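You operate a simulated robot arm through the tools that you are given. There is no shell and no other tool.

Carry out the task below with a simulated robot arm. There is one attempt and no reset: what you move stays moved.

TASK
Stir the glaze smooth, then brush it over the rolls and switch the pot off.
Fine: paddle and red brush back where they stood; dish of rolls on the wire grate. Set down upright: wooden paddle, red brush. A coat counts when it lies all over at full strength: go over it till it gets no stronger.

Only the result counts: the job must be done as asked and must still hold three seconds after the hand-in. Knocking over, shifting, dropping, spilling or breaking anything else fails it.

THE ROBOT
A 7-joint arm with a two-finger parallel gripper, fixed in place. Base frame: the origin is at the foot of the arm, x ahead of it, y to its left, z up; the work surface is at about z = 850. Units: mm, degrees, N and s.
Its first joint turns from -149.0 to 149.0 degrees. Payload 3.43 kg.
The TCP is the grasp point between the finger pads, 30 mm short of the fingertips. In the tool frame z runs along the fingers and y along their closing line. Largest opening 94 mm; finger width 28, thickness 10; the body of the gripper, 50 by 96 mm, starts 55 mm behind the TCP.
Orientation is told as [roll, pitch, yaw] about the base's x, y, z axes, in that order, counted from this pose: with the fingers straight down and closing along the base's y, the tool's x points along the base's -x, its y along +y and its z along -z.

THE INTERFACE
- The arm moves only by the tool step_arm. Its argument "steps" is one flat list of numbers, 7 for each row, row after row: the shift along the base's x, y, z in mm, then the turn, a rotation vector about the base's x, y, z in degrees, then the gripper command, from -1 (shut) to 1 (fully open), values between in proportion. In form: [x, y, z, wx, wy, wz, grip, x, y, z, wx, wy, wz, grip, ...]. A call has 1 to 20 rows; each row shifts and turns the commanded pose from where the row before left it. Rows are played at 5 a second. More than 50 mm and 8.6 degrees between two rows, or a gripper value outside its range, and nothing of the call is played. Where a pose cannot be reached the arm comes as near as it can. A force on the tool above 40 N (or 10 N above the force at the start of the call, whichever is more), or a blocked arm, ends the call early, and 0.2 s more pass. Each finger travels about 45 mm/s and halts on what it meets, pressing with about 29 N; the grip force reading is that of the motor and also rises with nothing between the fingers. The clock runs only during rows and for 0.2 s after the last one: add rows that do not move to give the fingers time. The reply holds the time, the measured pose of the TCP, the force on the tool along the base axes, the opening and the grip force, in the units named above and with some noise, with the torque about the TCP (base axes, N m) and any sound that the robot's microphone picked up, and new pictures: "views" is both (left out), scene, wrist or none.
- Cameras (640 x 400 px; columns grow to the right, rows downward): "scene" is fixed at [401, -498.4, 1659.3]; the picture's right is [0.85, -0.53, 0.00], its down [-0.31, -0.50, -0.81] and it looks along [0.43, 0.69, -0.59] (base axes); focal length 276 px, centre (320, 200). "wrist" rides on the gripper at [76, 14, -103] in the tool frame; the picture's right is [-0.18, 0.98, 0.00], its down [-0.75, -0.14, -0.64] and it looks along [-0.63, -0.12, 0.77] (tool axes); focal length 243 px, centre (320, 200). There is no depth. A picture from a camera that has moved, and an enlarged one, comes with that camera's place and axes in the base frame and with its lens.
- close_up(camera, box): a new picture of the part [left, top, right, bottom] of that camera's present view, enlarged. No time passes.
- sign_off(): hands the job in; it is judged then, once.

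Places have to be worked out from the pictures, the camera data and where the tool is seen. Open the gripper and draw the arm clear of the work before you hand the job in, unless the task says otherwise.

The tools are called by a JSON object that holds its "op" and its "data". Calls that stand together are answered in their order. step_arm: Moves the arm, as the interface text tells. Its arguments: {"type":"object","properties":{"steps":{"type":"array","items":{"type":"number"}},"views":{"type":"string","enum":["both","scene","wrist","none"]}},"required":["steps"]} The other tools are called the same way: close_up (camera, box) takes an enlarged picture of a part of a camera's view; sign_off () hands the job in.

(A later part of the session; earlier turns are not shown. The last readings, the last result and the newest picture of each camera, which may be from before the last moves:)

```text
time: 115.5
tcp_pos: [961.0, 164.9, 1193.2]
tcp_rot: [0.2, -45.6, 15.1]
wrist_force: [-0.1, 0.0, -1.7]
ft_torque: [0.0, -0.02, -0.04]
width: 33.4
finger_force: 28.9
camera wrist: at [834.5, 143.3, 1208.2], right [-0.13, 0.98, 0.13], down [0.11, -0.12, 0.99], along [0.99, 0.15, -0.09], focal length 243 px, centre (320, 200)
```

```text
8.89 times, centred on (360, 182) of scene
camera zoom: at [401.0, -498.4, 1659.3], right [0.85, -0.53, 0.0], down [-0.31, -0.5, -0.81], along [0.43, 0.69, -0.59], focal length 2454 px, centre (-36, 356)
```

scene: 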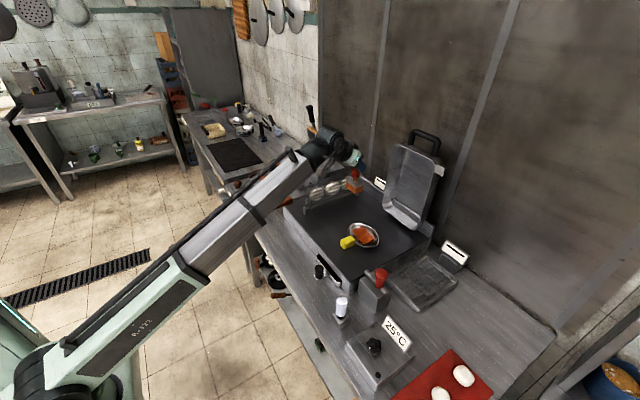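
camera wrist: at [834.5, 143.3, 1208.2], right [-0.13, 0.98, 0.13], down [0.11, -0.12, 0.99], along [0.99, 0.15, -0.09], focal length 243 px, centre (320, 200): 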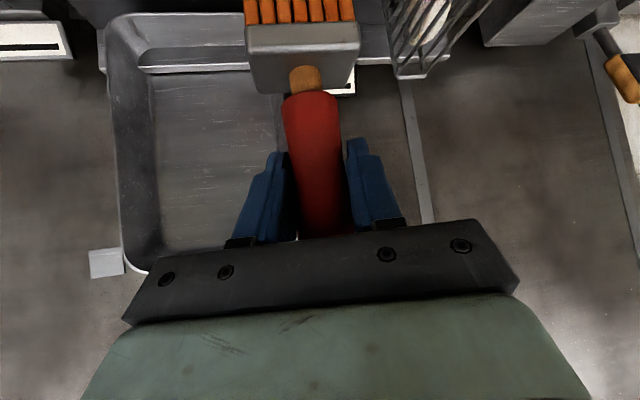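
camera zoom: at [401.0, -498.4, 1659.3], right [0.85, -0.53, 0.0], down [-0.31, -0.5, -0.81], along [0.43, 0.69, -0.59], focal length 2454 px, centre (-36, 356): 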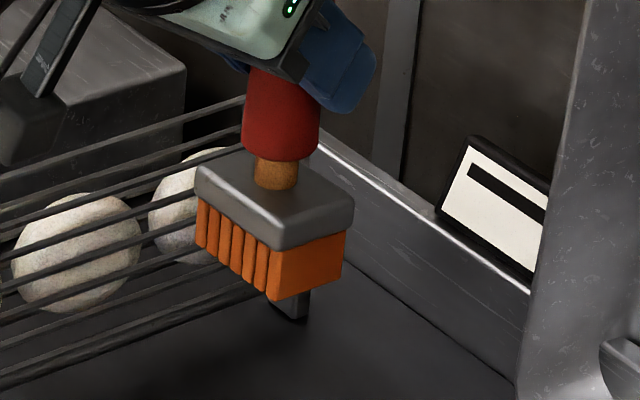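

The coat barely changed in those last passes, and the forces show the brush wasn't really pressing because it has slid up in the grip. I go back down and make sure there is contact before stroking.

{"op": "step_arm", "data": {"steps": [-7, -29, -33, 0, 0, 0, -1, -7, -29, -33, 0, 0, 0, -1, -7, -29, -33, 0, 0, 0, -1, 0, 0, -25, 0, 0, 0, -1, 0, 0, -9, 0, 0, 0, -1, 0, 0, -2, 0, 0, 0, -1, 0, 0, -1, 0, 0, 0, -1, 0, 0, 0, 0, 0, 0, -1], "views": "none"}}

```text
time: 117.3
tcp_pos: [940.2, 74.5, 1057.2]
tcp_rot: [0.2, -45.5, 15.1]
wrist_force: [-0.8, 0.1, -2.2]
ft_torque: [-0.02, -0.01, 0.01]
width: 33.5
finger_force: 28.8
```

Still no contact, so I lower further in small steps.

{"op": "step_arm", "data": {"steps": [0, 0, -1.5, 0, 0, 0, -1, 0, 0, -1.5, 0, 0, 0, -1, 0, 0, 0, 0, 0, 0, -1], "views": "none"}}

```text
time: 118.1
tcp_pos: [938.0, 73.5, 1056.1]
tcp_rot: [0.1, -45.8, 15.1]
wrist_force: [-2.7, -2.7, 27.7]
ft_torque: [0.15, -0.36, -0.02]
width: 33.5
finger_force: 29.1
```

Contact is now too firm, so I raise 1.2 mm and stroke over the whole length at this height.

{"op": "step_arm", "data": {"steps": [0, 0, 1.2, 0, 0, 0, -1, 0, 7, 0, 0, 0, 0, -1, 0, 7, 0, 0, 0, 0, -1, 0, 7, 0, 0, 0, 0, -1, 0, 7, 0, 0, 0, 0, -1, 0, -7, 0, 0, 0, 0, -1, 0, -7, 0, 0, 0, 0, -1, 0, -7, 0, 0, 0, 0, -1, 0, -7, 0, 0, 0, 0, -1, 0, -7, 0, 0, 0, 0, -1, 0, -7, 0, 0, 0, 0, -1, 0, -7, 0, 0, 0, 0, -1], "views": "none"}}

{"op": "step_arm", "data": {"steps": [0, -7, 0, 0, 0, 0, -1, 0, -7, 0, 0, 0, 0, -1, 0, -7, 0, 0, 0, 0, -1, 0, -7, 0, 0, 0, 0, -1, 0, -7, 0, 0, 0, 0, -1, 0, -7, 0, 0, 0, 0, -1, 7, 0, 0, 0, 0, 0, -1, 0, 7, 0, 0, 0, 0, -1, 0, 7, 0, 0, 0, 0, -1, 0, 7, 0, 0, 0, 0, -1, 0, 7, 0, 0, 0, 0, -1, 0, 7, 0, 0, 0, 0, -1, 0, 7, 0, 0, 0, 0, -1, 0, 7, 0, 0, 0, 0, -1, 0, 7, 0, 0, 0, 0, -1, 0, 7, 0, 0, 0, 0, -1], "views": "none"}}

{"op": "close_up", "data": {"camera": "scene", "box": [340, 210, 390, 255]}}

```text
time: 120.7
tcp_pos: [938.4, 54.5, 1053.5]
tcp_rot: [0.2, -45.5, 15.1]
wrist_force: [0.0, 1.2, 3.6]
ft_torque: [0.28, -0.1, 0.02]
width: 33.3
finger_force: 29.1
```

```text
time: 124.1
tcp_pos: [945.8, 73.4, 1053.4]
tcp_rot: [0.2, -45.5, 15.0]
wrist_force: [0.4, -0.5, 0.8]
ft_torque: [-0.02, -0.02, -0.01]
width: 33.0
finger_force: 28.8
```

```text
8.89 times, centred on (365, 232) of scene
camera zoom: at [401.0, -498.4, 1659.3], right [0.85, -0.53, 0.0], down [-0.31, -0.5, -0.81], along [0.43, 0.69, -0.59], focal length 2454 px, centre (-80, -89)
```

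zoom: 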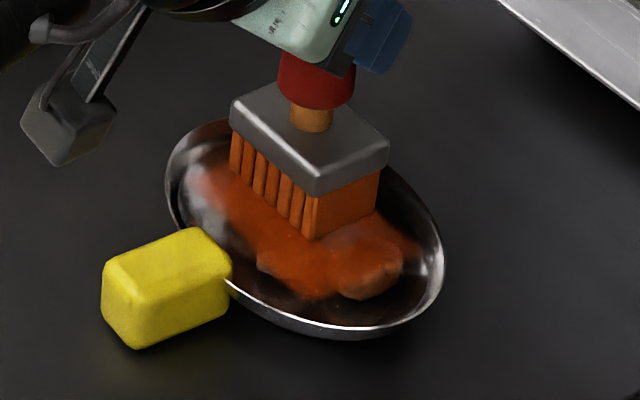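

The contact was light but present. I lift and compare again.

{"op": "step_arm", "data": {"steps": [0, 0, 30, 0, 0, 0, -1, 0, 0, 40, 0, 0, 0, -1, 8, 30, 35, 0, 0, 0, -1, 8, 30, 30, 0, 0, 0, -1, 0, 30, 0, 0, 0, 0, -1, 0, 0, 0, 0, 0, 0, -1], "views": "wrist"}}

{"op": "close_up", "data": {"camera": "scene", "box": [353, 222, 381, 242]}}

{"op": "close_up", "data": {"camera": "scene", "box": [330, 160, 390, 205]}}

```text
time: 125.5
tcp_pos: [958.2, 163.5, 1188.1]
tcp_rot: [0.3, -45.4, 15.2]
wrist_force: [-0.4, 0.5, -1.8]
ft_torque: [-0.02, 0.05, 0.0]
width: 33.3
finger_force: 29.3
camera wrist: at [831.7, 142.9, 1204.9], right [-0.13, 0.98, 0.13], down [0.11, -0.12, 0.99], along [0.99, 0.15, -0.09], focal length 243 px, centre (320, 200)
```

wrist: 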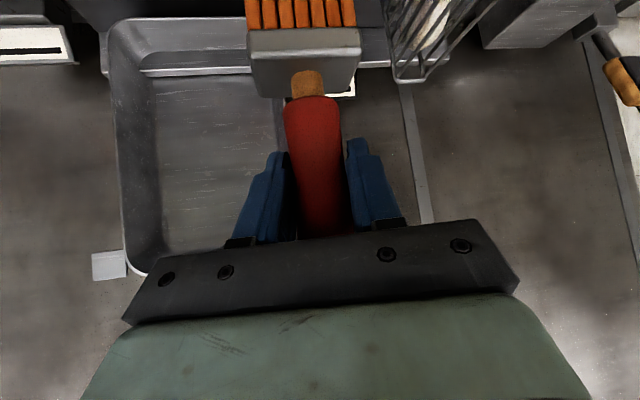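

```text
16.00 times, centred on (367, 232) of scene
camera zoom: at [401.0, -498.4, 1659.3], right [0.85, -0.53, 0.0], down [-0.31, -0.5, -0.81], along [0.43, 0.69, -0.59], focal length 4418 px, centre (-432, -312)
```

zoom: 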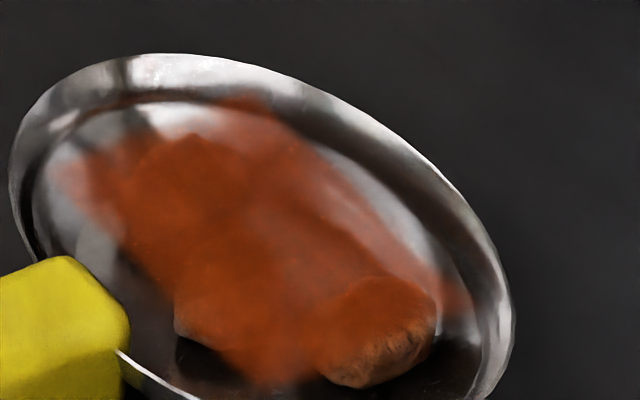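

```text
8.89 times, centred on (360, 182) of scene
camera zoom: at [401.0, -498.4, 1659.3], right [0.85, -0.53, 0.0], down [-0.31, -0.5, -0.81], along [0.43, 0.69, -0.59], focal length 2454 px, centre (-36, 356)
```

zoom: 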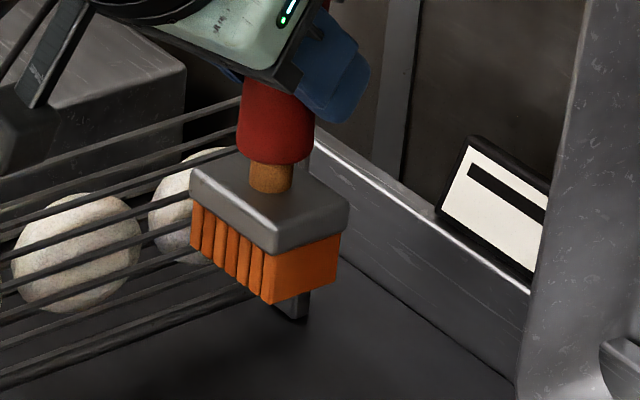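

The coat got slightly stronger and more even, and the bristles are getting paler. I fetch fresh glaze and will go over it again to be sure it reaches full strength.

{"op": "step_arm", "data": {"steps": [-9, 41, 0, 0, 0, 0, -1, -9, 41, 0, 0, 0, 0, -1, -9, 41, 0, 0, 0, 0, -1, -13.3, 43.3, 0, 0, 0, 0, -1, -13.3, 43.3, 0, 0, 0, 0, -1, -13.3, 43.3, 0, 0, 0, 0, -1, -13.3, 43.3, 0, 0, 0, 0, -1, -13.3, 43.3, 0, 0, 0, 0, -1, -13.3, 43.3, 0, 0, 0, 0, -1, -11, 43.2, 0, 0, 0, 4.8, -1, -11, 43.2, 0, 0, 0, 4.8, -1, -11, 43.2, 0, 0, 0, 4.8, -1, -11, 43.2, 0, 0, 0, 4.8, -1, -11, 43.2, 0, 0, 0, 4.8, -1, 0, 0, -30, 0, 0, 0, -1, 0, 0, -30, 0, 0, 0, -1, 0, 0, -30, 0, 0, 0, -1, 0, 0, -28, 0, 0, 0, -1, 0, 0, 0, 0, 0, 0, -1]}}

{"op": "close_up", "data": {"camera": "scene", "box": [235, 140, 295, 200]}}

```text
time: 129.5
tcp_pos: [804.6, 761.8, 1070.7]
tcp_rot: [0.2, -45.5, 39.0]
wrist_force: [0.4, 0.1, -1.7]
ft_torque: [0.0, 0.0, -0.01]
width: 33.3
finger_force: 28.9
camera wrist: at [695.7, 692.5, 1086.1], right [-0.52, 0.84, 0.13], down [0.14, -0.07, 0.99], along [0.84, 0.53, -0.09], focal length 243 px, centre (320, 200)
```

scene: 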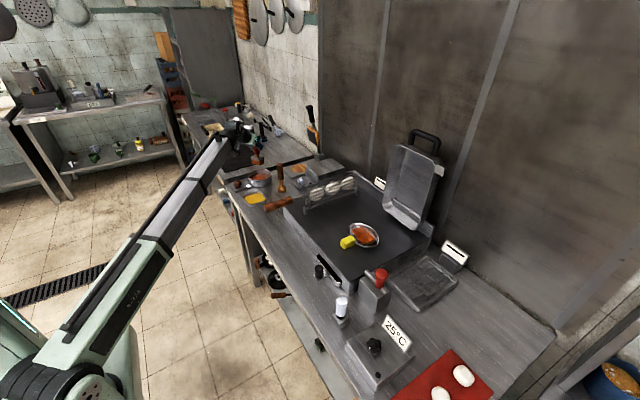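
wrist: 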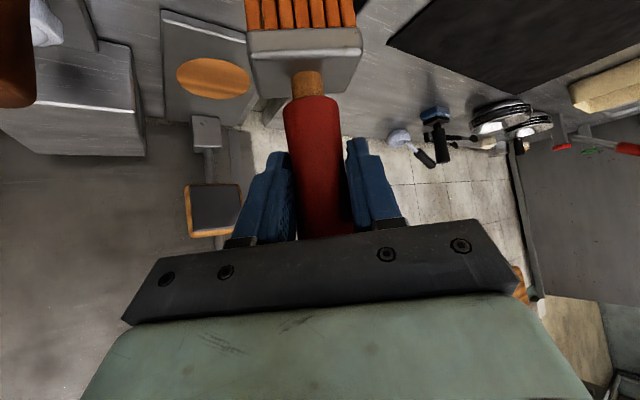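

```text
6.67 times, centred on (265, 170) of scene
camera zoom: at [401.0, -498.4, 1659.3], right [0.85, -0.53, 0.0], down [-0.31, -0.5, -0.81], along [0.43, 0.69, -0.59], focal length 1841 px, centre (687, 400)
```

zoom: 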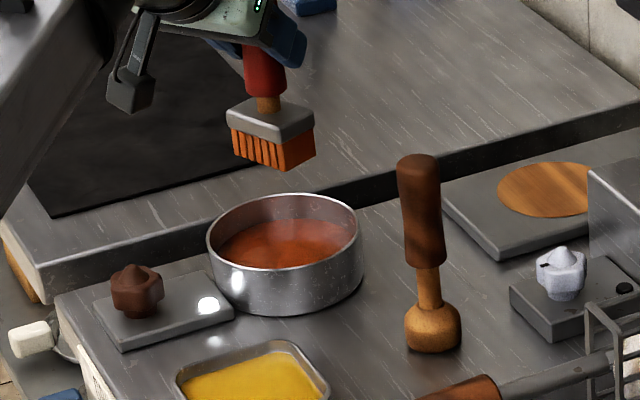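

I dip again as deep as the pot floor and swirl gently.

{"op": "step_arm", "data": {"steps": [0, 2, -30, 0, 0, 0, -1, 0, 0, -30, 0, 0, 0, -1, 0, 0, -25, 0, 0, 0, -1, 0, 0, -15, 0, 0, 0, -1, 0, 0, -4, 0, 0, 0, -1, 0, 0, -3, 0, 0, 0, -1, 0, 0, 0, 0, 0, 0, -1, 7, 0, 0, 0, 0, 0, -1, -7, 7, 0, 0, 0, 0, -1, -7, -7, 0, 0, 0, 0, -1, 7, -7, 0, 0, 0, 0, -1, 0, 7, 0, 0, 0, 0, -1, 0, 0, 0, 0, 0, 0, -1]}}

{"op": "close_up", "data": {"camera": "wrist", "box": [190, 0, 430, 110]}}

```text
time: 132.3
tcp_pos: [799.3, 764.9, 963.1]
tcp_rot: [0.1, -45.5, 39.1]
wrist_force: [-0.3, 0.3, -2.4]
ft_torque: [-0.01, 0.04, -0.02]
width: 33.3
finger_force: 29.2
camera wrist: at [691.7, 695.8, 979.6], right [-0.52, 0.84, 0.13], down [0.15, -0.07, 0.99], along [0.84, 0.53, -0.09], focal length 243 px, centre (320, 200)
```

scene: 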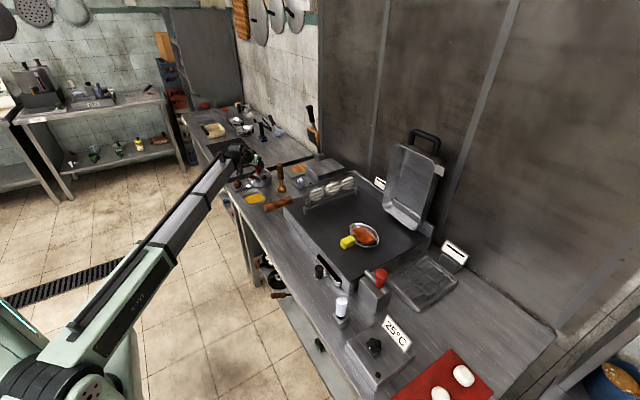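
wrist: 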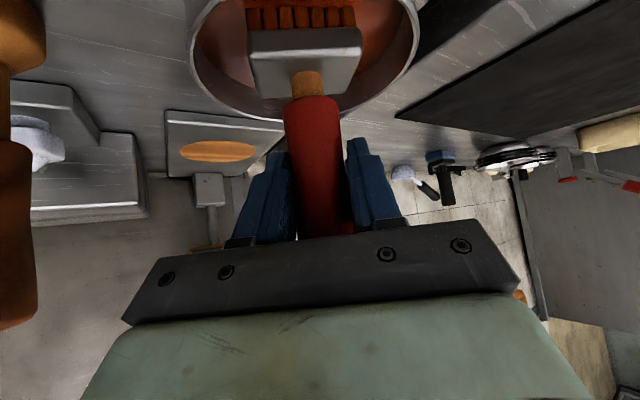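

```text
2.67 times, centred on (310, 55) of wrist
camera zoom: at [691.7, 695.8, 979.6], right [-0.52, 0.84, 0.13], down [0.15, -0.07, 0.99], along [0.84, 0.53, -0.09], focal length 647 px, centre (347, 587)
```

zoom: 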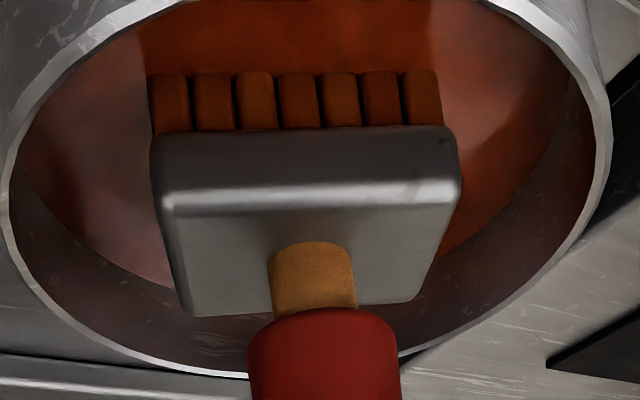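

The bristles don't look freshly soaked yet, so I lower further until the floor is felt.

{"op": "step_arm", "data": {"steps": [0, 0, -2, 0, 0, 0, -1, 0, 0, -2, 0, 0, 0, -1, 0, 0, -2, 0, 0, 0, -1, 0, 0, 0, 0, 0, 0, -1, 0, 0, 0, 0, 0, 0, -1], "views": "wrist"}}

{"op": "close_up", "data": {"camera": "wrist", "box": [190, 0, 430, 110]}}

```text
time: 133.5
tcp_pos: [799.3, 765.2, 959.2]
tcp_rot: [0.1, -45.8, 39.1]
wrist_force: [-0.7, -2.2, 27.2]
ft_torque: [0.31, -0.3, 0.0]
width: 33.8
finger_force: 29.1
camera wrist: at [691.4, 695.2, 976.1], right [-0.52, 0.84, 0.13], down [0.14, -0.07, 0.99], along [0.84, 0.53, -0.08], focal length 243 px, centre (320, 200)
```

wrist: 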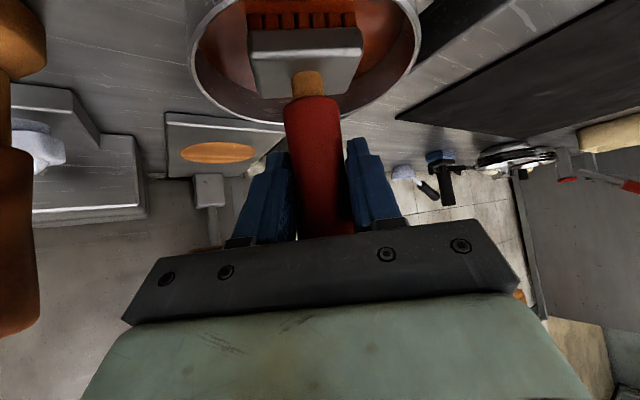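

```text
2.67 times, centred on (310, 55) of wrist
camera zoom: at [691.4, 695.2, 976.1], right [-0.52, 0.84, 0.13], down [0.14, -0.07, 0.99], along [0.84, 0.53, -0.08], focal length 647 px, centre (347, 587)
```

zoom: 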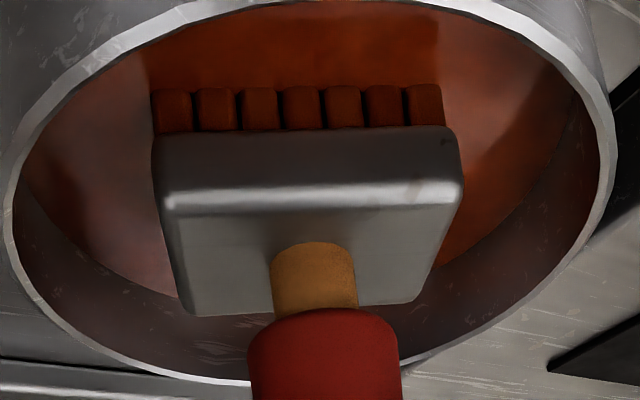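

Freshly loaded. I lift out and return over the same path to the dish.

{"op": "step_arm", "data": {"steps": [0, 0, 10, 0, 0, 0, -1, 0, 0, 20, 0, 0, 0, -1, 0, 0, 30, 0, 0, 0, -1, 0, 0, 40, 0, 0, 0, -1, 0, 0, 40, 0, 0, 0, -1, 0, 0, 45, 0, 0, 0, -1, 0, 0, 46, 0, 0, 0, -1, 11, -43.2, 0, 0, 0, -4.8, -1, 11, -43.2, 0, 0, 0, -4.8, -1, 11, -43.2, 0, 0, 0, -4.8, -1, 11, -43.2, 0, 0, 0, -4.8, -1, 11, -43.2, 0, 0, 0, -4.8, -1, 13.3, -43.3, 0, 0, 0, 0, -1, 13.3, -43.3, 0, 0, 0, 0, -1, 13.3, -43.3, 0, 0, 0, 0, -1, 13.3, -43.3, 0, 0, 0, 0, -1, 13.3, -43.3, 0, 0, 0, 0, -1, 13.3, -43.3, 0, 0, 0, 0, -1], "views": "none"}}

{"op": "step_arm", "data": {"steps": [0, -46, 0, 0, 0, 0, -1, 0, -46, 0, 0, 0, 0, -1, 0, -46, 0, 0, 0, 0, -1, 0, -46, 0, 0, 0, 0, -1, 0, -46, 0, 0, 0, 0, -1, 0, 0, -40, 0, 0, 0, -1, 0, 0, -40, 0, 0, 0, -1, 0, 0, -35, 0, 0, 0, -1, 0, 0, -15, 0, 0, 0, -1, 0, 0, -3, 0, 0, 0, -1, 0, 0, 0, 0, 0, 0, -1]}}

{"op": "close_up", "data": {"camera": "scene", "box": [340, 210, 390, 255]}}

```text
time: 137.3
tcp_pos: [930.0, 286.3, 1187.8]
tcp_rot: [0.2, -45.6, 15.0]
wrist_force: [0.4, -0.2, -1.5]
ft_torque: [-0.01, -0.01, 0.0]
width: 33.4
finger_force: 29.5
```

```text
time: 139.7
tcp_pos: [935.0, 58.0, 1055.1]
tcp_rot: [0.2, -45.4, 15.2]
wrist_force: [0.1, 0.2, -1.8]
ft_torque: [-0.04, 0.03, 0.01]
width: 33.7
finger_force: 28.6
camera wrist: at [808.8, 38.1, 1072.0], right [-0.13, 0.98, 0.13], down [0.11, -0.12, 0.99], along [0.99, 0.15, -0.09], focal length 243 px, centre (320, 200)
```

scene: 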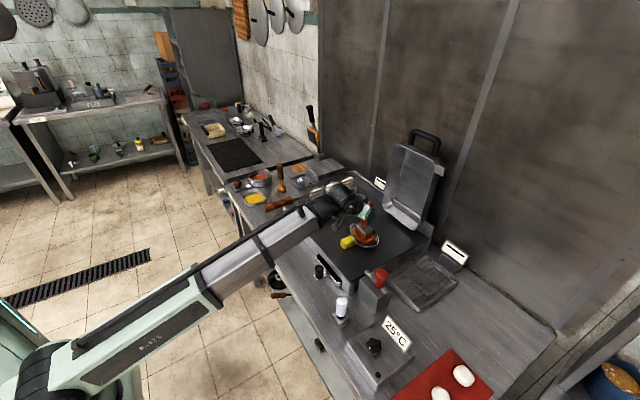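
wrist: 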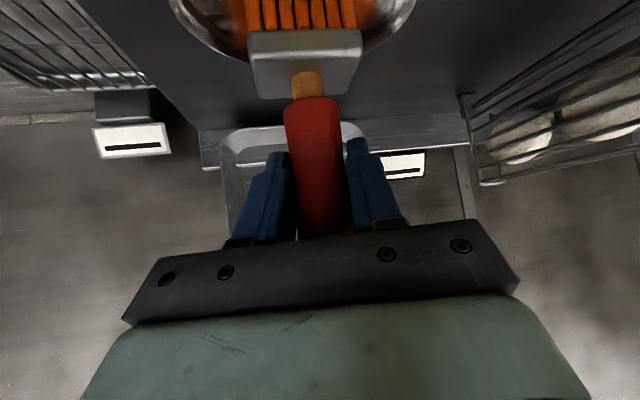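

```text
8.89 times, centred on (365, 232) of scene
camera zoom: at [401.0, -498.4, 1659.3], right [0.85, -0.53, 0.0], down [-0.31, -0.5, -0.81], along [0.43, 0.69, -0.59], focal length 2454 px, centre (-80, -89)
```

zoom: 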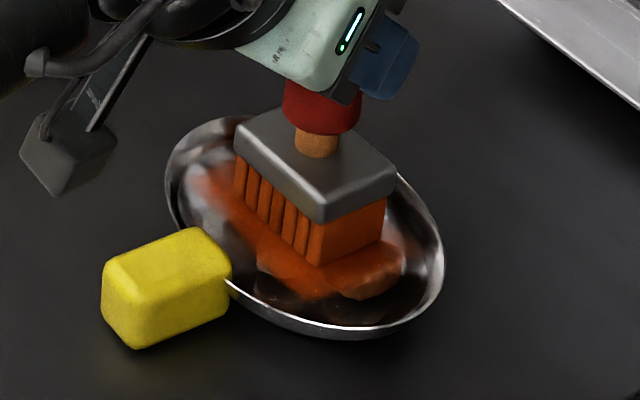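

I lower gently to contact.

{"op": "step_arm", "data": {"steps": [0, 0, -1.2, 0, 0, 0, -1, 0, 0, -0.8, 0, 0, 0, -1, 0, 0, 0, 0, 0, 0, -1], "views": "none"}}

```text
time: 140.5
tcp_pos: [934.4, 59.4, 1054.0]
tcp_rot: [0.3, -45.5, 15.1]
wrist_force: [-0.1, -0.6, 0.9]
ft_torque: [0.07, -0.04, -0.02]
width: 33.6
finger_force: 28.9
```

Light contact. I press 0.6 mm more and stroke three lines: near the handle, middle and far.

{"op": "step_arm", "data": {"steps": [-7, 0, -0.6, 0, 0, 0, -1, 0, 7, 0, 0, 0, 0, -1, 0, 7, 0, 0, 0, 0, -1, 0, 7, 0, 0, 0, 0, -1, 0, 7, 0, 0, 0, 0, -1, 0, 7, 0, 0, 0, 0, -1, 0, -7, 0, 0, 0, 0, -1, 0, -7, 0, 0, 0, 0, -1, 0, -7, 0, 0, 0, 0, -1, 0, -7, 0, 0, 0, 0, -1, 0, -7, 0, 0, 0, 0, -1, 0, -7, 0, 0, 0, 0, -1, 0, -7, 0, 0, 0, 0, -1, 0, -7, 0, 0, 0, 0, -1, 0, -7, 0, 0, 0, 0, -1, 0, -7, 0, 0, 0, 0, -1], "views": "none"}}

{"op": "step_arm", "data": {"steps": [8, 0, 0, 0, 0, 0, -1, 0, 7, 0, 0, 0, 0, -1, 0, 7, 0, 0, 0, 0, -1, 0, 7, 0, 0, 0, 0, -1, 0, 7, 0, 0, 0, 0, -1, 0, 7, 0, 0, 0, 0, -1, 0, 7, 0, 0, 0, 0, -1, 0, 7, 0, 0, 0, 0, -1, 0, 7, 0, 0, 0, 0, -1, 0, 7, 0, 0, 0, 0, -1, 0, 7, 0, 0, 0, 0, -1, 9, 0, 0, 0, 0, 0, -1], "views": "none"}}

{"op": "step_arm", "data": {"steps": [0, -7, 0, 0, 0, 0, -1, 0, -7, 0, 0, 0, 0, -1, 0, -7, 0, 0, 0, 0, -1, 0, -7, 0, 0, 0, 0, -1, 0, -7, 0, 0, 0, 0, -1, 0, -7, 0, 0, 0, 0, -1, 0, -7, 0, 0, 0, 0, -1, 0, -7, 0, 0, 0, 0, -1, 0, -7, 0, 0, 0, 0, -1, 0, -7, 0, 0, 0, 0, -1, 0, 0, 30, 0, 0, 0, -1, 0, 0, 40, 0, 0, 0, -1, 8, 35, 30, 0, 0, 0, -1, 8, 35, 30, 0, 0, 0, -1, 0, 45, 5, 0, 0, 0, -1, 0, 20, 0, 0, 0, 0, -1]}}

{"op": "close_up", "data": {"camera": "scene", "box": [353, 222, 381, 242]}}

{"op": "close_up", "data": {"camera": "scene", "box": [340, 210, 390, 255]}}

```text
time: 143.9
tcp_pos: [928.0, 24.1, 1053.0]
tcp_rot: [0.3, -45.6, 15.2]
wrist_force: [-2.2, 4.1, 10.9]
ft_torque: [0.3, -0.09, 0.07]
width: 33.8
finger_force: 28.7
```

```text
time: 146.5
tcp_pos: [945.2, 93.7, 1054.1]
tcp_rot: [0.3, -45.4, 15.1]
wrist_force: [-0.8, 0.4, -1.5]
ft_torque: [-0.01, 0.03, -0.01]
width: 33.5
finger_force: 29.0
```

```text
time: 149.9
tcp_pos: [959.5, 160.4, 1192.3]
tcp_rot: [0.2, -45.6, 15.1]
wrist_force: [-0.5, -0.6, -2.7]
ft_torque: [0.0, 0.05, -0.01]
width: 33.5
finger_force: 28.5
camera wrist: at [834.2, 140.9, 1207.7], right [-0.13, 0.98, 0.13], down [0.11, -0.12, 0.99], along [0.99, 0.15, -0.09], focal length 243 px, centre (320, 200)
```

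scene: 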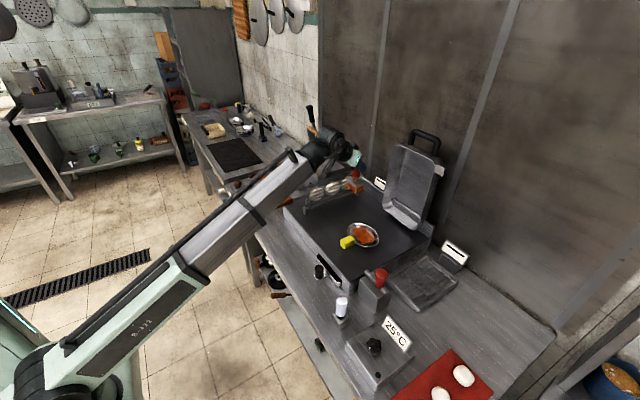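
wrist: 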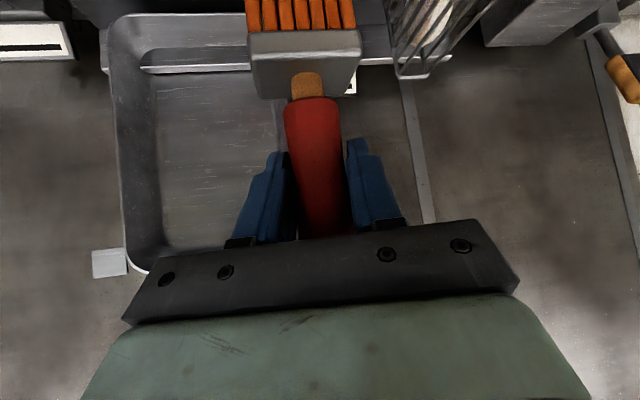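

```text
16.00 times, centred on (367, 232) of scene
camera zoom: at [401.0, -498.4, 1659.3], right [0.85, -0.53, 0.0], down [-0.31, -0.5, -0.81], along [0.43, 0.69, -0.59], focal length 4418 px, centre (-432, -312)
```

zoom: 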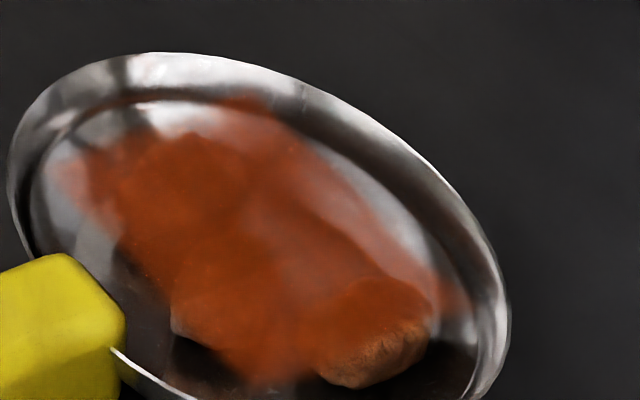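

```text
8.89 times, centred on (365, 232) of scene
camera zoom: at [401.0, -498.4, 1659.3], right [0.85, -0.53, 0.0], down [-0.31, -0.5, -0.81], along [0.43, 0.69, -0.59], focal length 2454 px, centre (-80, -89)
```

zoom: 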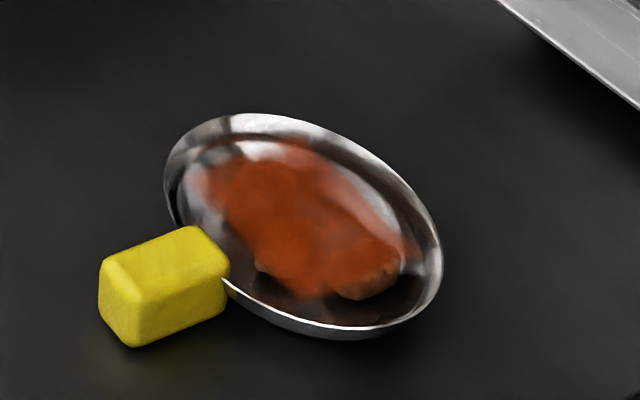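

The coat did not get stronger this time. Before giving up the brush I want a look from above with the wrist camera, so I tilt the tool partly back, keeping the brush to the side of the view.

{"op": "step_arm", "data": {"steps": [-25, 10, -5, -1.94, 7.24, 0, -1, -25, 10, -5, -1.94, 7.24, 0, -1, -25, 10, -5, -1.94, 7.24, 0, -1, -25, 10, -5, -1.94, 7.24, 0, -1, 0, 0, 0, 0, 0, 0, -1], "views": "wrist"}}

{"op": "close_up", "data": {"camera": "wrist", "box": [100, 20, 300, 160]}}

```text
time: 151.1
tcp_pos: [861.0, 198.0, 1171.1]
tcp_rot: [0.1, -15.4, 15.0]
wrist_force: [0.6, 0.4, -2.4]
ft_torque: [0.02, -0.02, -0.01]
width: 33.5
finger_force: 29.0
camera wrist: at [760.0, 185.3, 1248.4], right [-0.08, 0.99, 0.05], down [0.57, 0.01, 0.82], along [0.81, 0.1, -0.57], focal length 243 px, centre (320, 200)
```

wrist: 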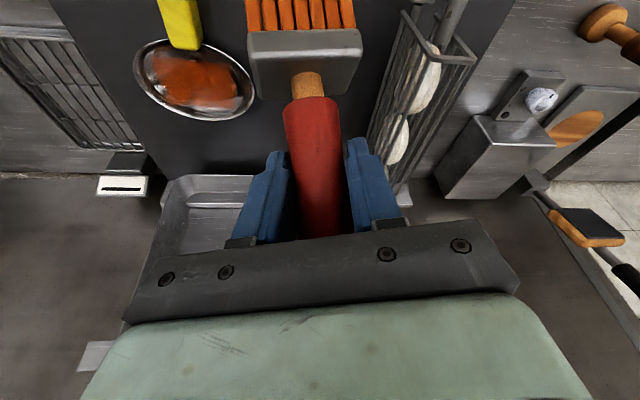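

```text
2.86 times, centred on (200, 90) of wrist
camera zoom: at [760.0, 185.3, 1248.4], right [-0.08, 0.99, 0.05], down [0.57, 0.01, 0.82], along [0.81, 0.1, -0.57], focal length 693 px, centre (663, 514)
```

zoom: 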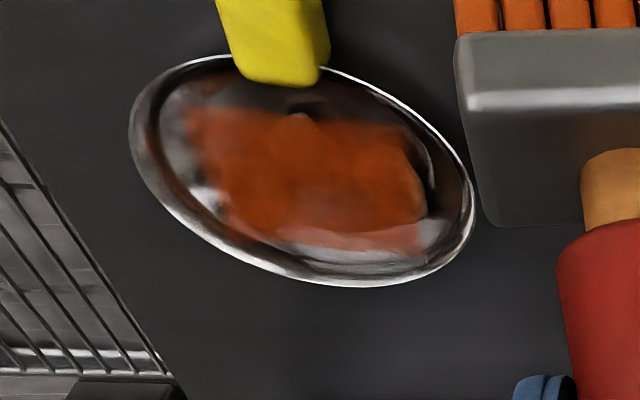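

From above the coat covers all the rolls. I enlarge further to check that it is even.

{"op": "close_up", "data": {"camera": "wrist", "box": [145, 40, 250, 110]}}

```text
5.71 times, centred on (198, 75) of wrist
camera zoom: at [760.0, 185.3, 1248.4], right [-0.08, 0.99, 0.05], down [0.57, 0.01, 0.82], along [0.81, 0.1, -0.57], focal length 1386 px, centre (1020, 914)
```

zoom: 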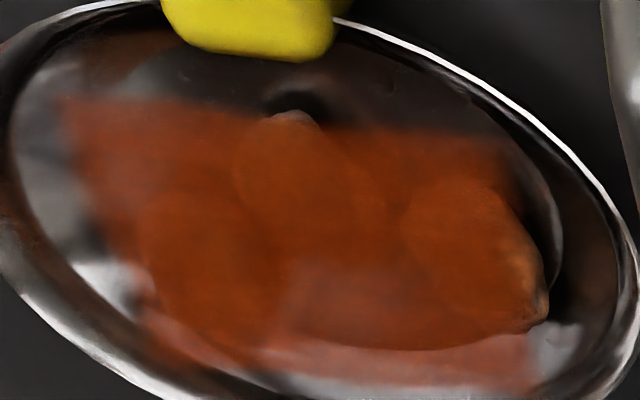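

It looks even, but for insurance I do one more pair of passes with confirmed contact and compare afterwards. First I re-tilt and come back down over the far two rolls.

{"op": "step_arm", "data": {"steps": [25, -10, 5, 1.94, -7.24, 0, -1, 25, -10, 5, 1.94, -7.24, 0, -1, 25, -10, 5, 1.94, -7.24, 0, -1, 25, -10, 5, 1.94, -7.24, 0, -1, -4, -28, -33, 0, 0, 0, -1, -4, -28, -33, 0, 0, 0, -1, -5, -29, -33, 0, 0, 0, -1, 0, 0, -25, 0, 0, 0, -1, 0, 0, -9, 0, 0, 0, -1, 0, 0, -1.5, 0, 0, 0, -1, 0, 0, -1, 0, 0, 0, -1, 0, 0, 0, 0, 0, 0, -1], "views": "none"}}

```text
time: 153.7
tcp_pos: [947.8, 72.8, 1053.3]
tcp_rot: [0.1, -45.6, 15.1]
wrist_force: [0.9, -0.6, 2.5]
ft_torque: [-0.03, -0.15, -0.03]
width: 33.6
finger_force: 29.3
```

Contact is about 4.5 N. I press half a millimetre more and stroke both lines.

{"op": "step_arm", "data": {"steps": [0, 0, -0.5, 0, 0, 0, -1, 0, 6, 0, 0, 0, 0, -1, 0, 6, 0, 0, 0, 0, -1, 0, 6, 0, 0, 0, 0, -1, 0, 6, 0, 0, 0, 0, -1, 0, -7, 0, 0, 0, 0, -1, 0, -7, 0, 0, 0, 0, -1, 0, -7, 0, 0, 0, 0, -1, 0, -7, 0, 0, 0, 0, -1, 0, -7, 0, 0, 0, 0, -1, 0, -7, 0, 0, 0, 0, -1, 0, -7, 0, 0, 0, 0, -1, 0, -7, 0, 0, 0, 0, -1, 0, -7, 0, 0, 0, 0, -1, 0, -7, 0, 0, 0, 0, -1, -8, 0, 0, 0, 0, 0, -1, -8, 0, 0, 0, 0, 0, -1], "views": "none"}}

{"op": "step_arm", "data": {"steps": [0, 7, 0, 0, 0, 0, -1, 0, 7, 0, 0, 0, 0, -1, 0, 7, 0, 0, 0, 0, -1, 0, 7, 0, 0, 0, 0, -1, 0, 7, 0, 0, 0, 0, -1, 0, 7, 0, 0, 0, 0, -1, 0, 7, 0, 0, 0, 0, -1, 0, 7, 0, 0, 0, 0, -1, 0, 7, 0, 0, 0, 0, -1, 0, 7, 0, 0, 0, 0, -1, 0, 0, 30, 0, 0, 0, -1, 0, 0, 40, 0, 0, 0, -1, 14, 20, 35, 0, 0, 0, -1, 15, 24, 30, 0, 0, 0, -1, 0, 0, 0, 0, 0, 0, -1], "views": "none"}}

{"op": "close_up", "data": {"camera": "scene", "box": [353, 222, 381, 242]}}

```text
time: 157.3
tcp_pos: [929.1, 27.3, 1054.3]
tcp_rot: [0.2, -45.5, 15.2]
wrist_force: [1.5, -0.7, 4.3]
ft_torque: [-0.21, -0.28, 0.02]
width: 33.5
finger_force: 29.1
```

```text
time: 160.5
tcp_pos: [960.8, 139.4, 1187.3]
tcp_rot: [0.2, -45.4, 15.1]
wrist_force: [0.8, 0.1, -1.9]
ft_torque: [-0.02, 0.06, -0.01]
width: 33.5
finger_force: 29.2
```

```text
16.00 times, centred on (367, 232) of scene
camera zoom: at [401.0, -498.4, 1659.3], right [0.85, -0.53, 0.0], down [-0.31, -0.5, -0.81], along [0.43, 0.69, -0.59], focal length 4418 px, centre (-432, -312)
```

zoom: 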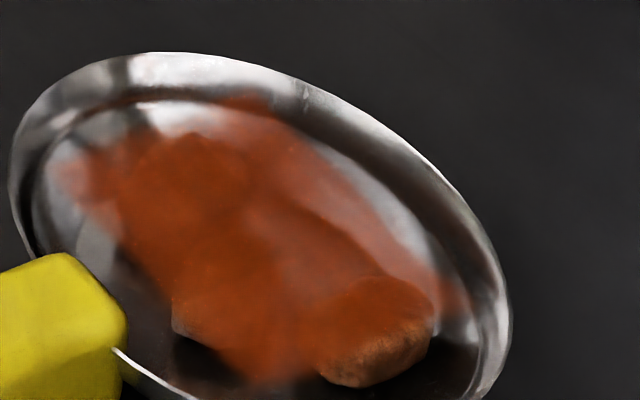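

No further change, so the coat is at full strength. Now I bring the brush back to its place along a high path, with the same yaw as at pick-up.

{"op": "step_arm", "data": {"steps": [-20.2, 41.4, 0, 0, 0, 0, -1, -20.2, 41.4, 0, 0, 0, 0, -1, -20.2, 41.4, 0, 0, 0, 0, -1, -20.2, 41.4, 0, 0, 0, 0, -1, -20.2, 41.4, 0, 0, 0, 0, -1, -27.6, 29.1, 0, 0, 0, 0, -1, -27.6, 29.1, 0, 0, 0, 0, -1, -27.6, 29.1, 0, 0, 0, 0, -1, -27.6, 29.1, 0, 0, 0, 0, -1, -27.6, 29.1, 0, 0, 0, 0, -1, 0, 0, -40, 0, 0, 0, -1, 0, 0, -40, 0, 0, 0, -1, 0, 0, -40, 0, 0, 0, -1, 0, 0, -40, 0, 0, 0, -1, 0, 0, -30, 0, 0, 0, -1, 0, 0, -15, 0, 0, 0, -1, 0, 0, 0, 0, 0, 0, -1]}}

{"op": "close_up", "data": {"camera": "scene", "box": [225, 160, 305, 220]}}

```text
time: 164.1
tcp_pos: [720.3, 496.9, 983.2]
tcp_rot: [0.1, -45.5, 15.1]
wrist_force: [-0.4, 0.2, -1.6]
ft_torque: [-0.02, -0.01, 0.0]
width: 33.3
finger_force: 28.8
camera wrist: at [593.4, 475.9, 999.4], right [-0.13, 0.98, 0.13], down [0.11, -0.12, 0.99], along [0.99, 0.15, -0.09], focal length 243 px, centre (320, 200)
```

scene: 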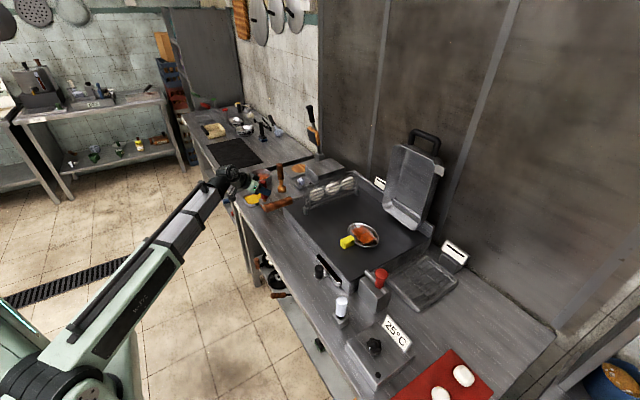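
wrist: 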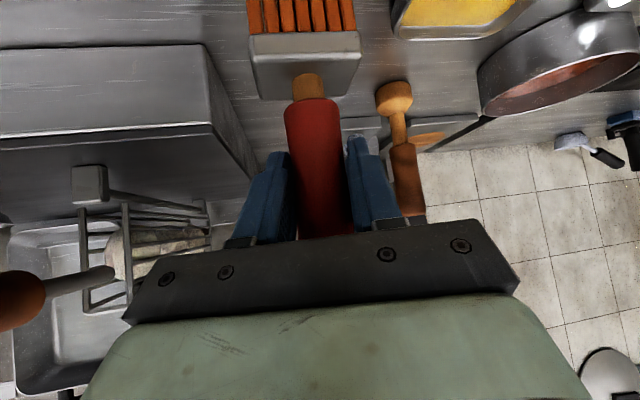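

```text
6.67 times, centred on (265, 190) of scene
camera zoom: at [401.0, -498.4, 1659.3], right [0.85, -0.53, 0.0], down [-0.31, -0.5, -0.81], along [0.43, 0.69, -0.59], focal length 1841 px, centre (687, 267)
```

zoom: 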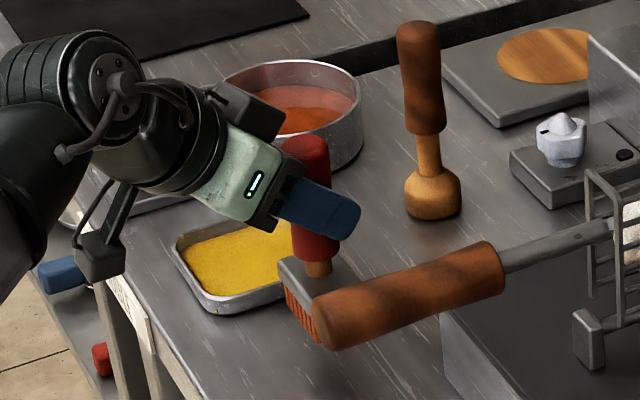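

The brush is above its place. I shift 3 mm in −y to make up for the small tilt in the grip, then lower gently.

{"op": "step_arm", "data": {"steps": [0, -3, -8, 0, 0, 0, -1, 0, 0, -8, 0, 0, 0, -1, 0, 0, -6, 0, 0, 0, -1, 0, 0, -2, 0, 0, 0, -1, 0, 0, -1.5, 0, 0, 0, -1, 0, 0, 0, 0, 0, 0, -1]}}

{"op": "close_up", "data": {"camera": "scene", "box": [225, 160, 305, 220]}}

```text
time: 165.5
tcp_pos: [722.1, 490.2, 955.8]
tcp_rot: [0.2, -45.5, 15.2]
wrist_force: [0.3, 0.1, -1.2]
ft_torque: [-0.01, -0.01, -0.01]
width: 33.8
finger_force: 29.2
camera wrist: at [595.0, 470.8, 972.9], right [-0.13, 0.98, 0.13], down [0.11, -0.12, 0.99], along [0.99, 0.15, -0.09], focal length 243 px, centre (320, 200)
```

scene: 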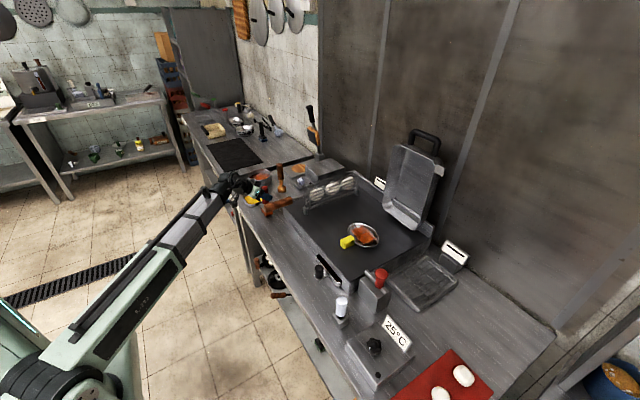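
wrist: 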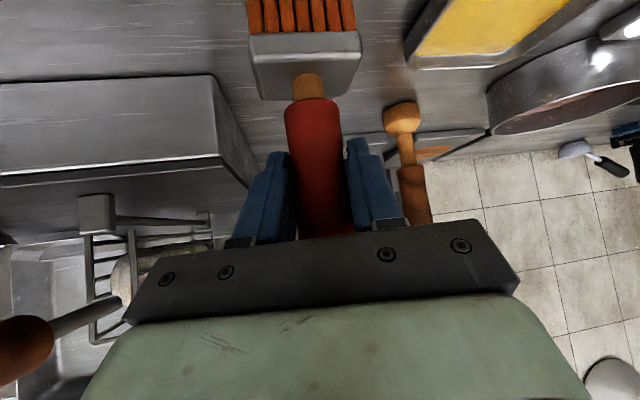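

```text
6.67 times, centred on (265, 190) of scene
camera zoom: at [401.0, -498.4, 1659.3], right [0.85, -0.53, 0.0], down [-0.31, -0.5, -0.81], along [0.43, 0.69, -0.59], focal length 1841 px, centre (687, 267)
```

zoom: 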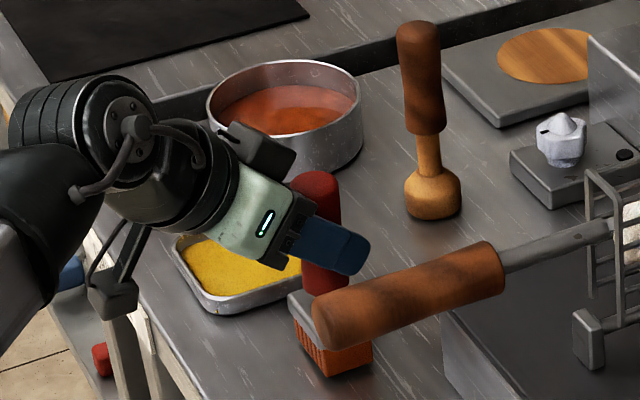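

The bristle base lines up with its original picture position. I lower the last millimetres to contact.

{"op": "step_arm", "data": {"steps": [0, 0, -1.5, 0, 0, 0, -1, 0, 0, -1.5, 0, 0, 0, -1, 0, 0, 0, 0, 0, 0, -1], "views": "none"}}

```text
time: 166.3
tcp_pos: [720.3, 491.0, 953.5]
tcp_rot: [0.2, -45.5, 15.1]
wrist_force: [1.0, 0.8, -2.0]
ft_torque: [-0.01, 0.03, 0.02]
width: 33.5
finger_force: 29.0
```

Not down yet, so I keep lowering in small steps.

{"op": "step_arm", "data": {"steps": [0, 0, -1.5, 0, 0, 0, -1, 0, 0, 0, 0, 0, 0, -1], "views": "none"}}

```text
time: 166.9
tcp_pos: [720.5, 493.0, 952.9]
tcp_rot: [0.2, -45.5, 15.0]
wrist_force: [-0.6, 0.7, -1.2]
ft_torque: [0.0, -0.01, -0.01]
width: 33.6
finger_force: 28.8
```

{"op": "step_arm", "data": {"steps": [0, 0, -1.5, 0, 0, 0, -1, 0, 0, 0, 0, 0, 0, -1], "views": "none"}}

```text
time: 167.5
tcp_pos: [721.8, 492.3, 952.3]
tcp_rot: [0.1, -45.5, 15.1]
wrist_force: [-1.8, -2.5, 7.2]
ft_torque: [-0.05, -0.15, -0.03]
width: 33.7
finger_force: 28.9
```

Contact is about 9 N, so the brush stands on the table. I open the fingers and then rise.

{"op": "step_arm", "data": {"steps": [0, 0, 0.5, 0, 0, 0, -1, 0, 0, 0, 0, 0, 0, -0.15, 0, 0, 0, 0, 0, 0, 0.3, 0, 0, 0, 0, 0, 0, 1, 0, 0, 0, 0, 0, 0, 1, 0, 0, 0, 0, 0, 0, 1, 0, 0, 30, 0, 0, 0, 1, 0, 0, 40, 0, 0, 0, 1, 0, 0, 40, 0, 0, 0, 1, 0, 0, 40, 0, 0, 0, 1, 0, 0, 0, 0, 0, 0, 1]}}

{"op": "close_up", "data": {"camera": "scene", "box": [225, 160, 305, 220]}}

```text
time: 169.9
tcp_pos: [718.3, 489.9, 1099.4]
tcp_rot: [0.3, -45.5, 15.1]
wrist_force: [0.0, 0.0, 0.1]
ft_torque: [0.0, 0.01, -0.02]
width: 94.3
finger_force: 0.0
camera wrist: at [592.4, 470.5, 1115.6], right [-0.13, 0.98, 0.13], down [0.11, -0.12, 0.99], along [0.99, 0.15, -0.09], focal length 243 px, centre (320, 200)
```

scene: 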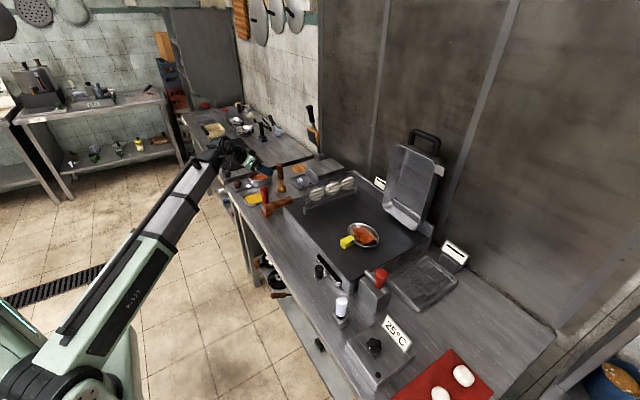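
wrist: 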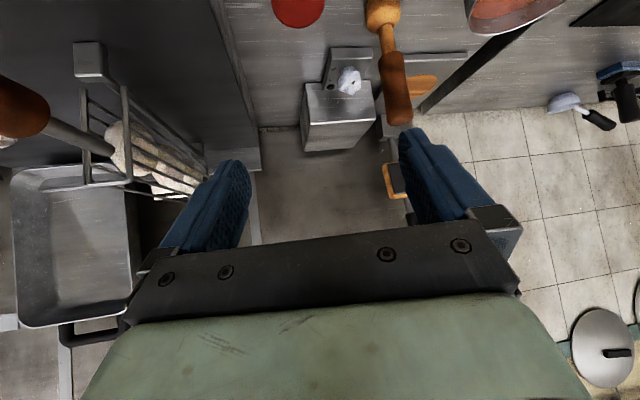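

```text
6.67 times, centred on (265, 190) of scene
camera zoom: at [401.0, -498.4, 1659.3], right [0.85, -0.53, 0.0], down [-0.31, -0.5, -0.81], along [0.43, 0.69, -0.59], focal length 1841 px, centre (687, 267)
```

zoom: 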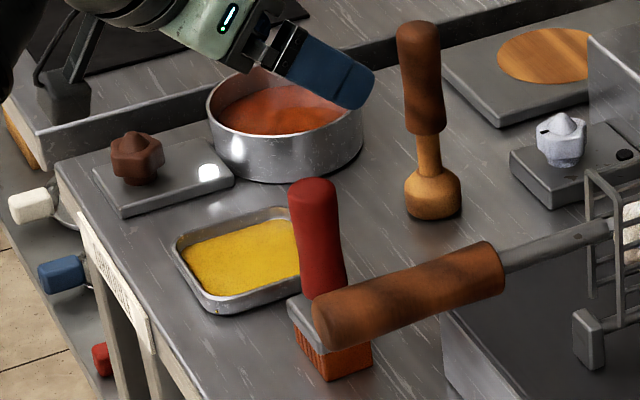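

The brush stands upright in its place (within about 2 mm). Next is the pot's knob at about (675, 764, 890); I go there with the tool pointing down to look at it closely.

{"op": "step_arm", "data": {"steps": [-2, 25, 0, -1.94, 7.24, 0, 1, -2, 25, 0, -1.94, 7.24, 0, 1, -4, 25, 0, -1.94, 7.24, 0, 1, -6, 25, 0, -1.94, 7.24, 0, 1, -8, 25, 0, -1.94, 7.24, 0, 1, -8, 25, 0, -1.94, 7.24, 0, 1, -12, 20, -10, 0, 0, 8.25, 1, -12, 20, -10, 0, 0, 8.25, 1, -12, 10, -10, 0, 0, 8.25, 1, -12, 0, -10, 0, 0, 8.25, 1, 0, 0, 0, 0, 0, 0, 1]}}

{"op": "close_up", "data": {"camera": "wrist", "box": [280, 60, 440, 180]}}

```text
time: 172.3
tcp_pos: [642.0, 691.1, 1060.8]
tcp_rot: [0.2, -0.4, 48.2]
wrist_force: [-0.5, 0.3, -1.1]
ft_torque: [0.0, 0.02, 0.02]
width: 94.1
finger_force: 0.0
camera wrist: at [579.6, 642.6, 1161.5], right [-0.61, 0.79, 0.01], down [0.61, 0.46, 0.65], along [0.51, 0.4, -0.76], focal length 243 px, centre (320, 200)
```

scene: 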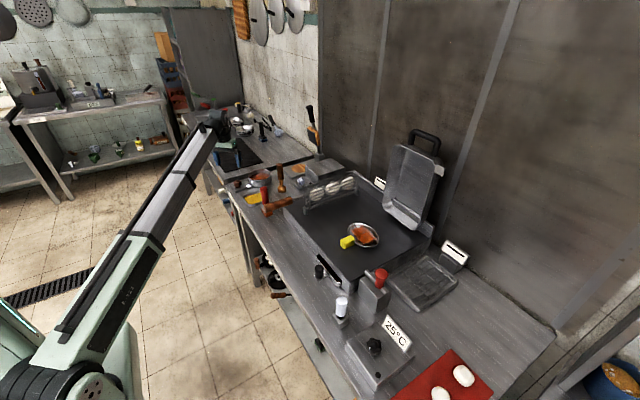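
wrist: 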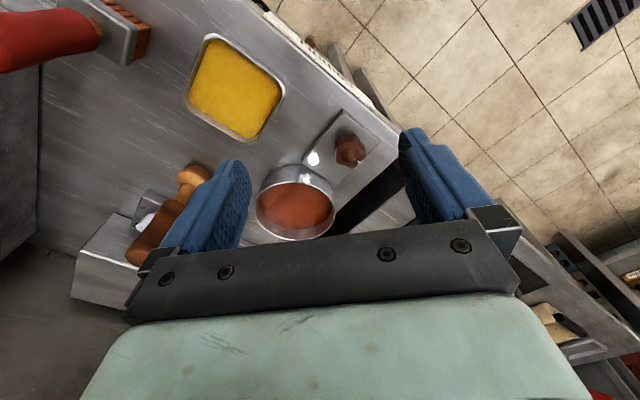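

```text
3.33 times, centred on (360, 120) of wrist
camera zoom: at [579.6, 642.6, 1161.5], right [-0.61, 0.79, 0.01], down [0.61, 0.46, 0.65], along [0.51, 0.4, -0.76], focal length 809 px, centre (187, 467)
```

zoom: 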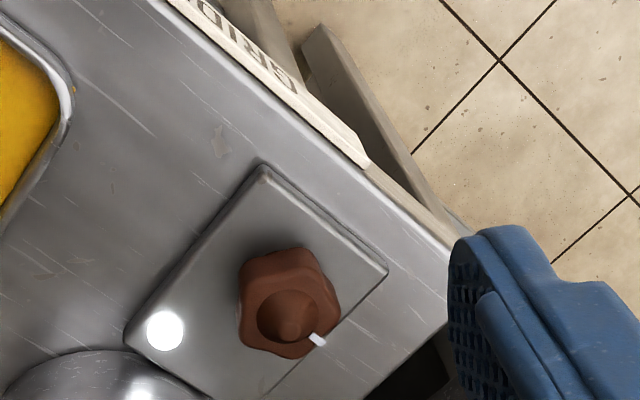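

The knob has a white pointer, now pointing about along +y, and the lamp is lit. I compare it with the two other knobs, whose lamps are dark, to learn the "off" direction.

{"op": "close_up", "data": {"camera": "scene", "box": [290, 170, 320, 192]}}

{"op": "close_up", "data": {"camera": "scene", "box": [355, 325, 400, 358]}}

{"op": "close_up", "data": {"camera": "scene", "box": [228, 172, 258, 194]}}

{"op": "close_up", "data": {"camera": "wrist", "box": [310, 115, 390, 175]}}

```text
16.00 times, centred on (305, 181) of scene
camera zoom: at [401.0, -498.4, 1659.3], right [0.85, -0.53, 0.0], down [-0.31, -0.5, -0.81], along [0.43, 0.69, -0.59], focal length 4418 px, centre (560, 504)
```

zoom: 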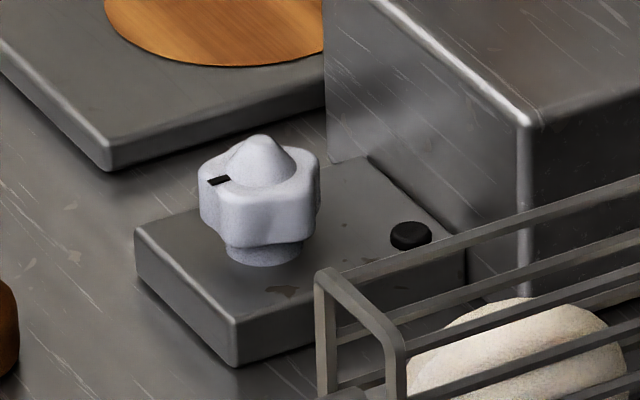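

```text
12.12 times, centred on (378, 342) of scene
camera zoom: at [401.0, -498.4, 1659.3], right [0.85, -0.53, 0.0], down [-0.31, -0.5, -0.81], along [0.43, 0.69, -0.59], focal length 3347 px, centre (-377, -1515)
```

zoom: 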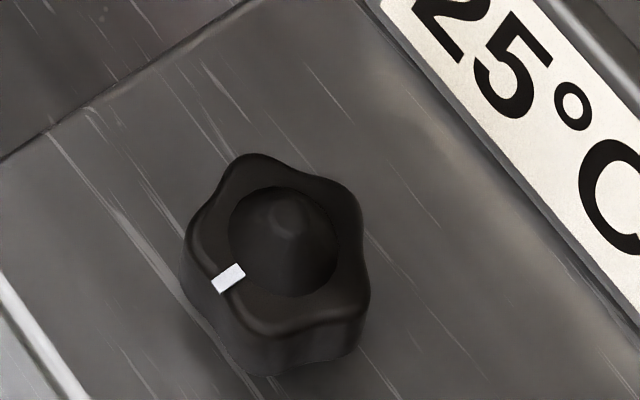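

```text
16.00 times, centred on (243, 183) of scene
camera zoom: at [401.0, -498.4, 1659.3], right [0.85, -0.53, 0.0], down [-0.31, -0.5, -0.81], along [0.43, 0.69, -0.59], focal length 4418 px, centre (1552, 472)
```

zoom: 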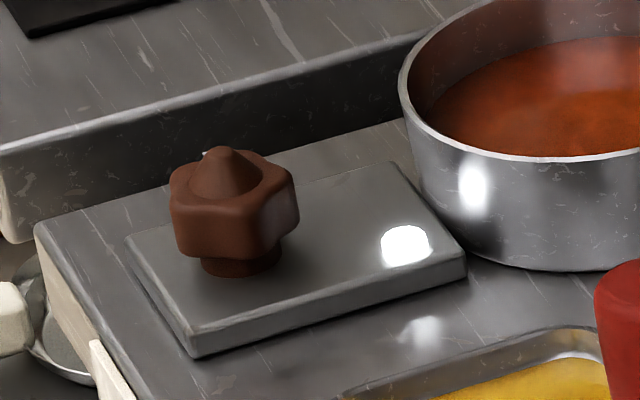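

```text
6.67 times, centred on (350, 145) of wrist
camera zoom: at [579.6, 642.6, 1161.5], right [-0.61, 0.79, 0.01], down [0.61, 0.46, 0.65], along [0.51, 0.4, -0.76], focal length 1618 px, centre (120, 567)
```

zoom: 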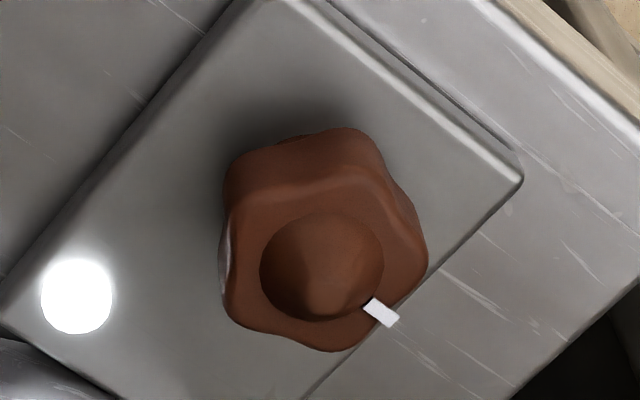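

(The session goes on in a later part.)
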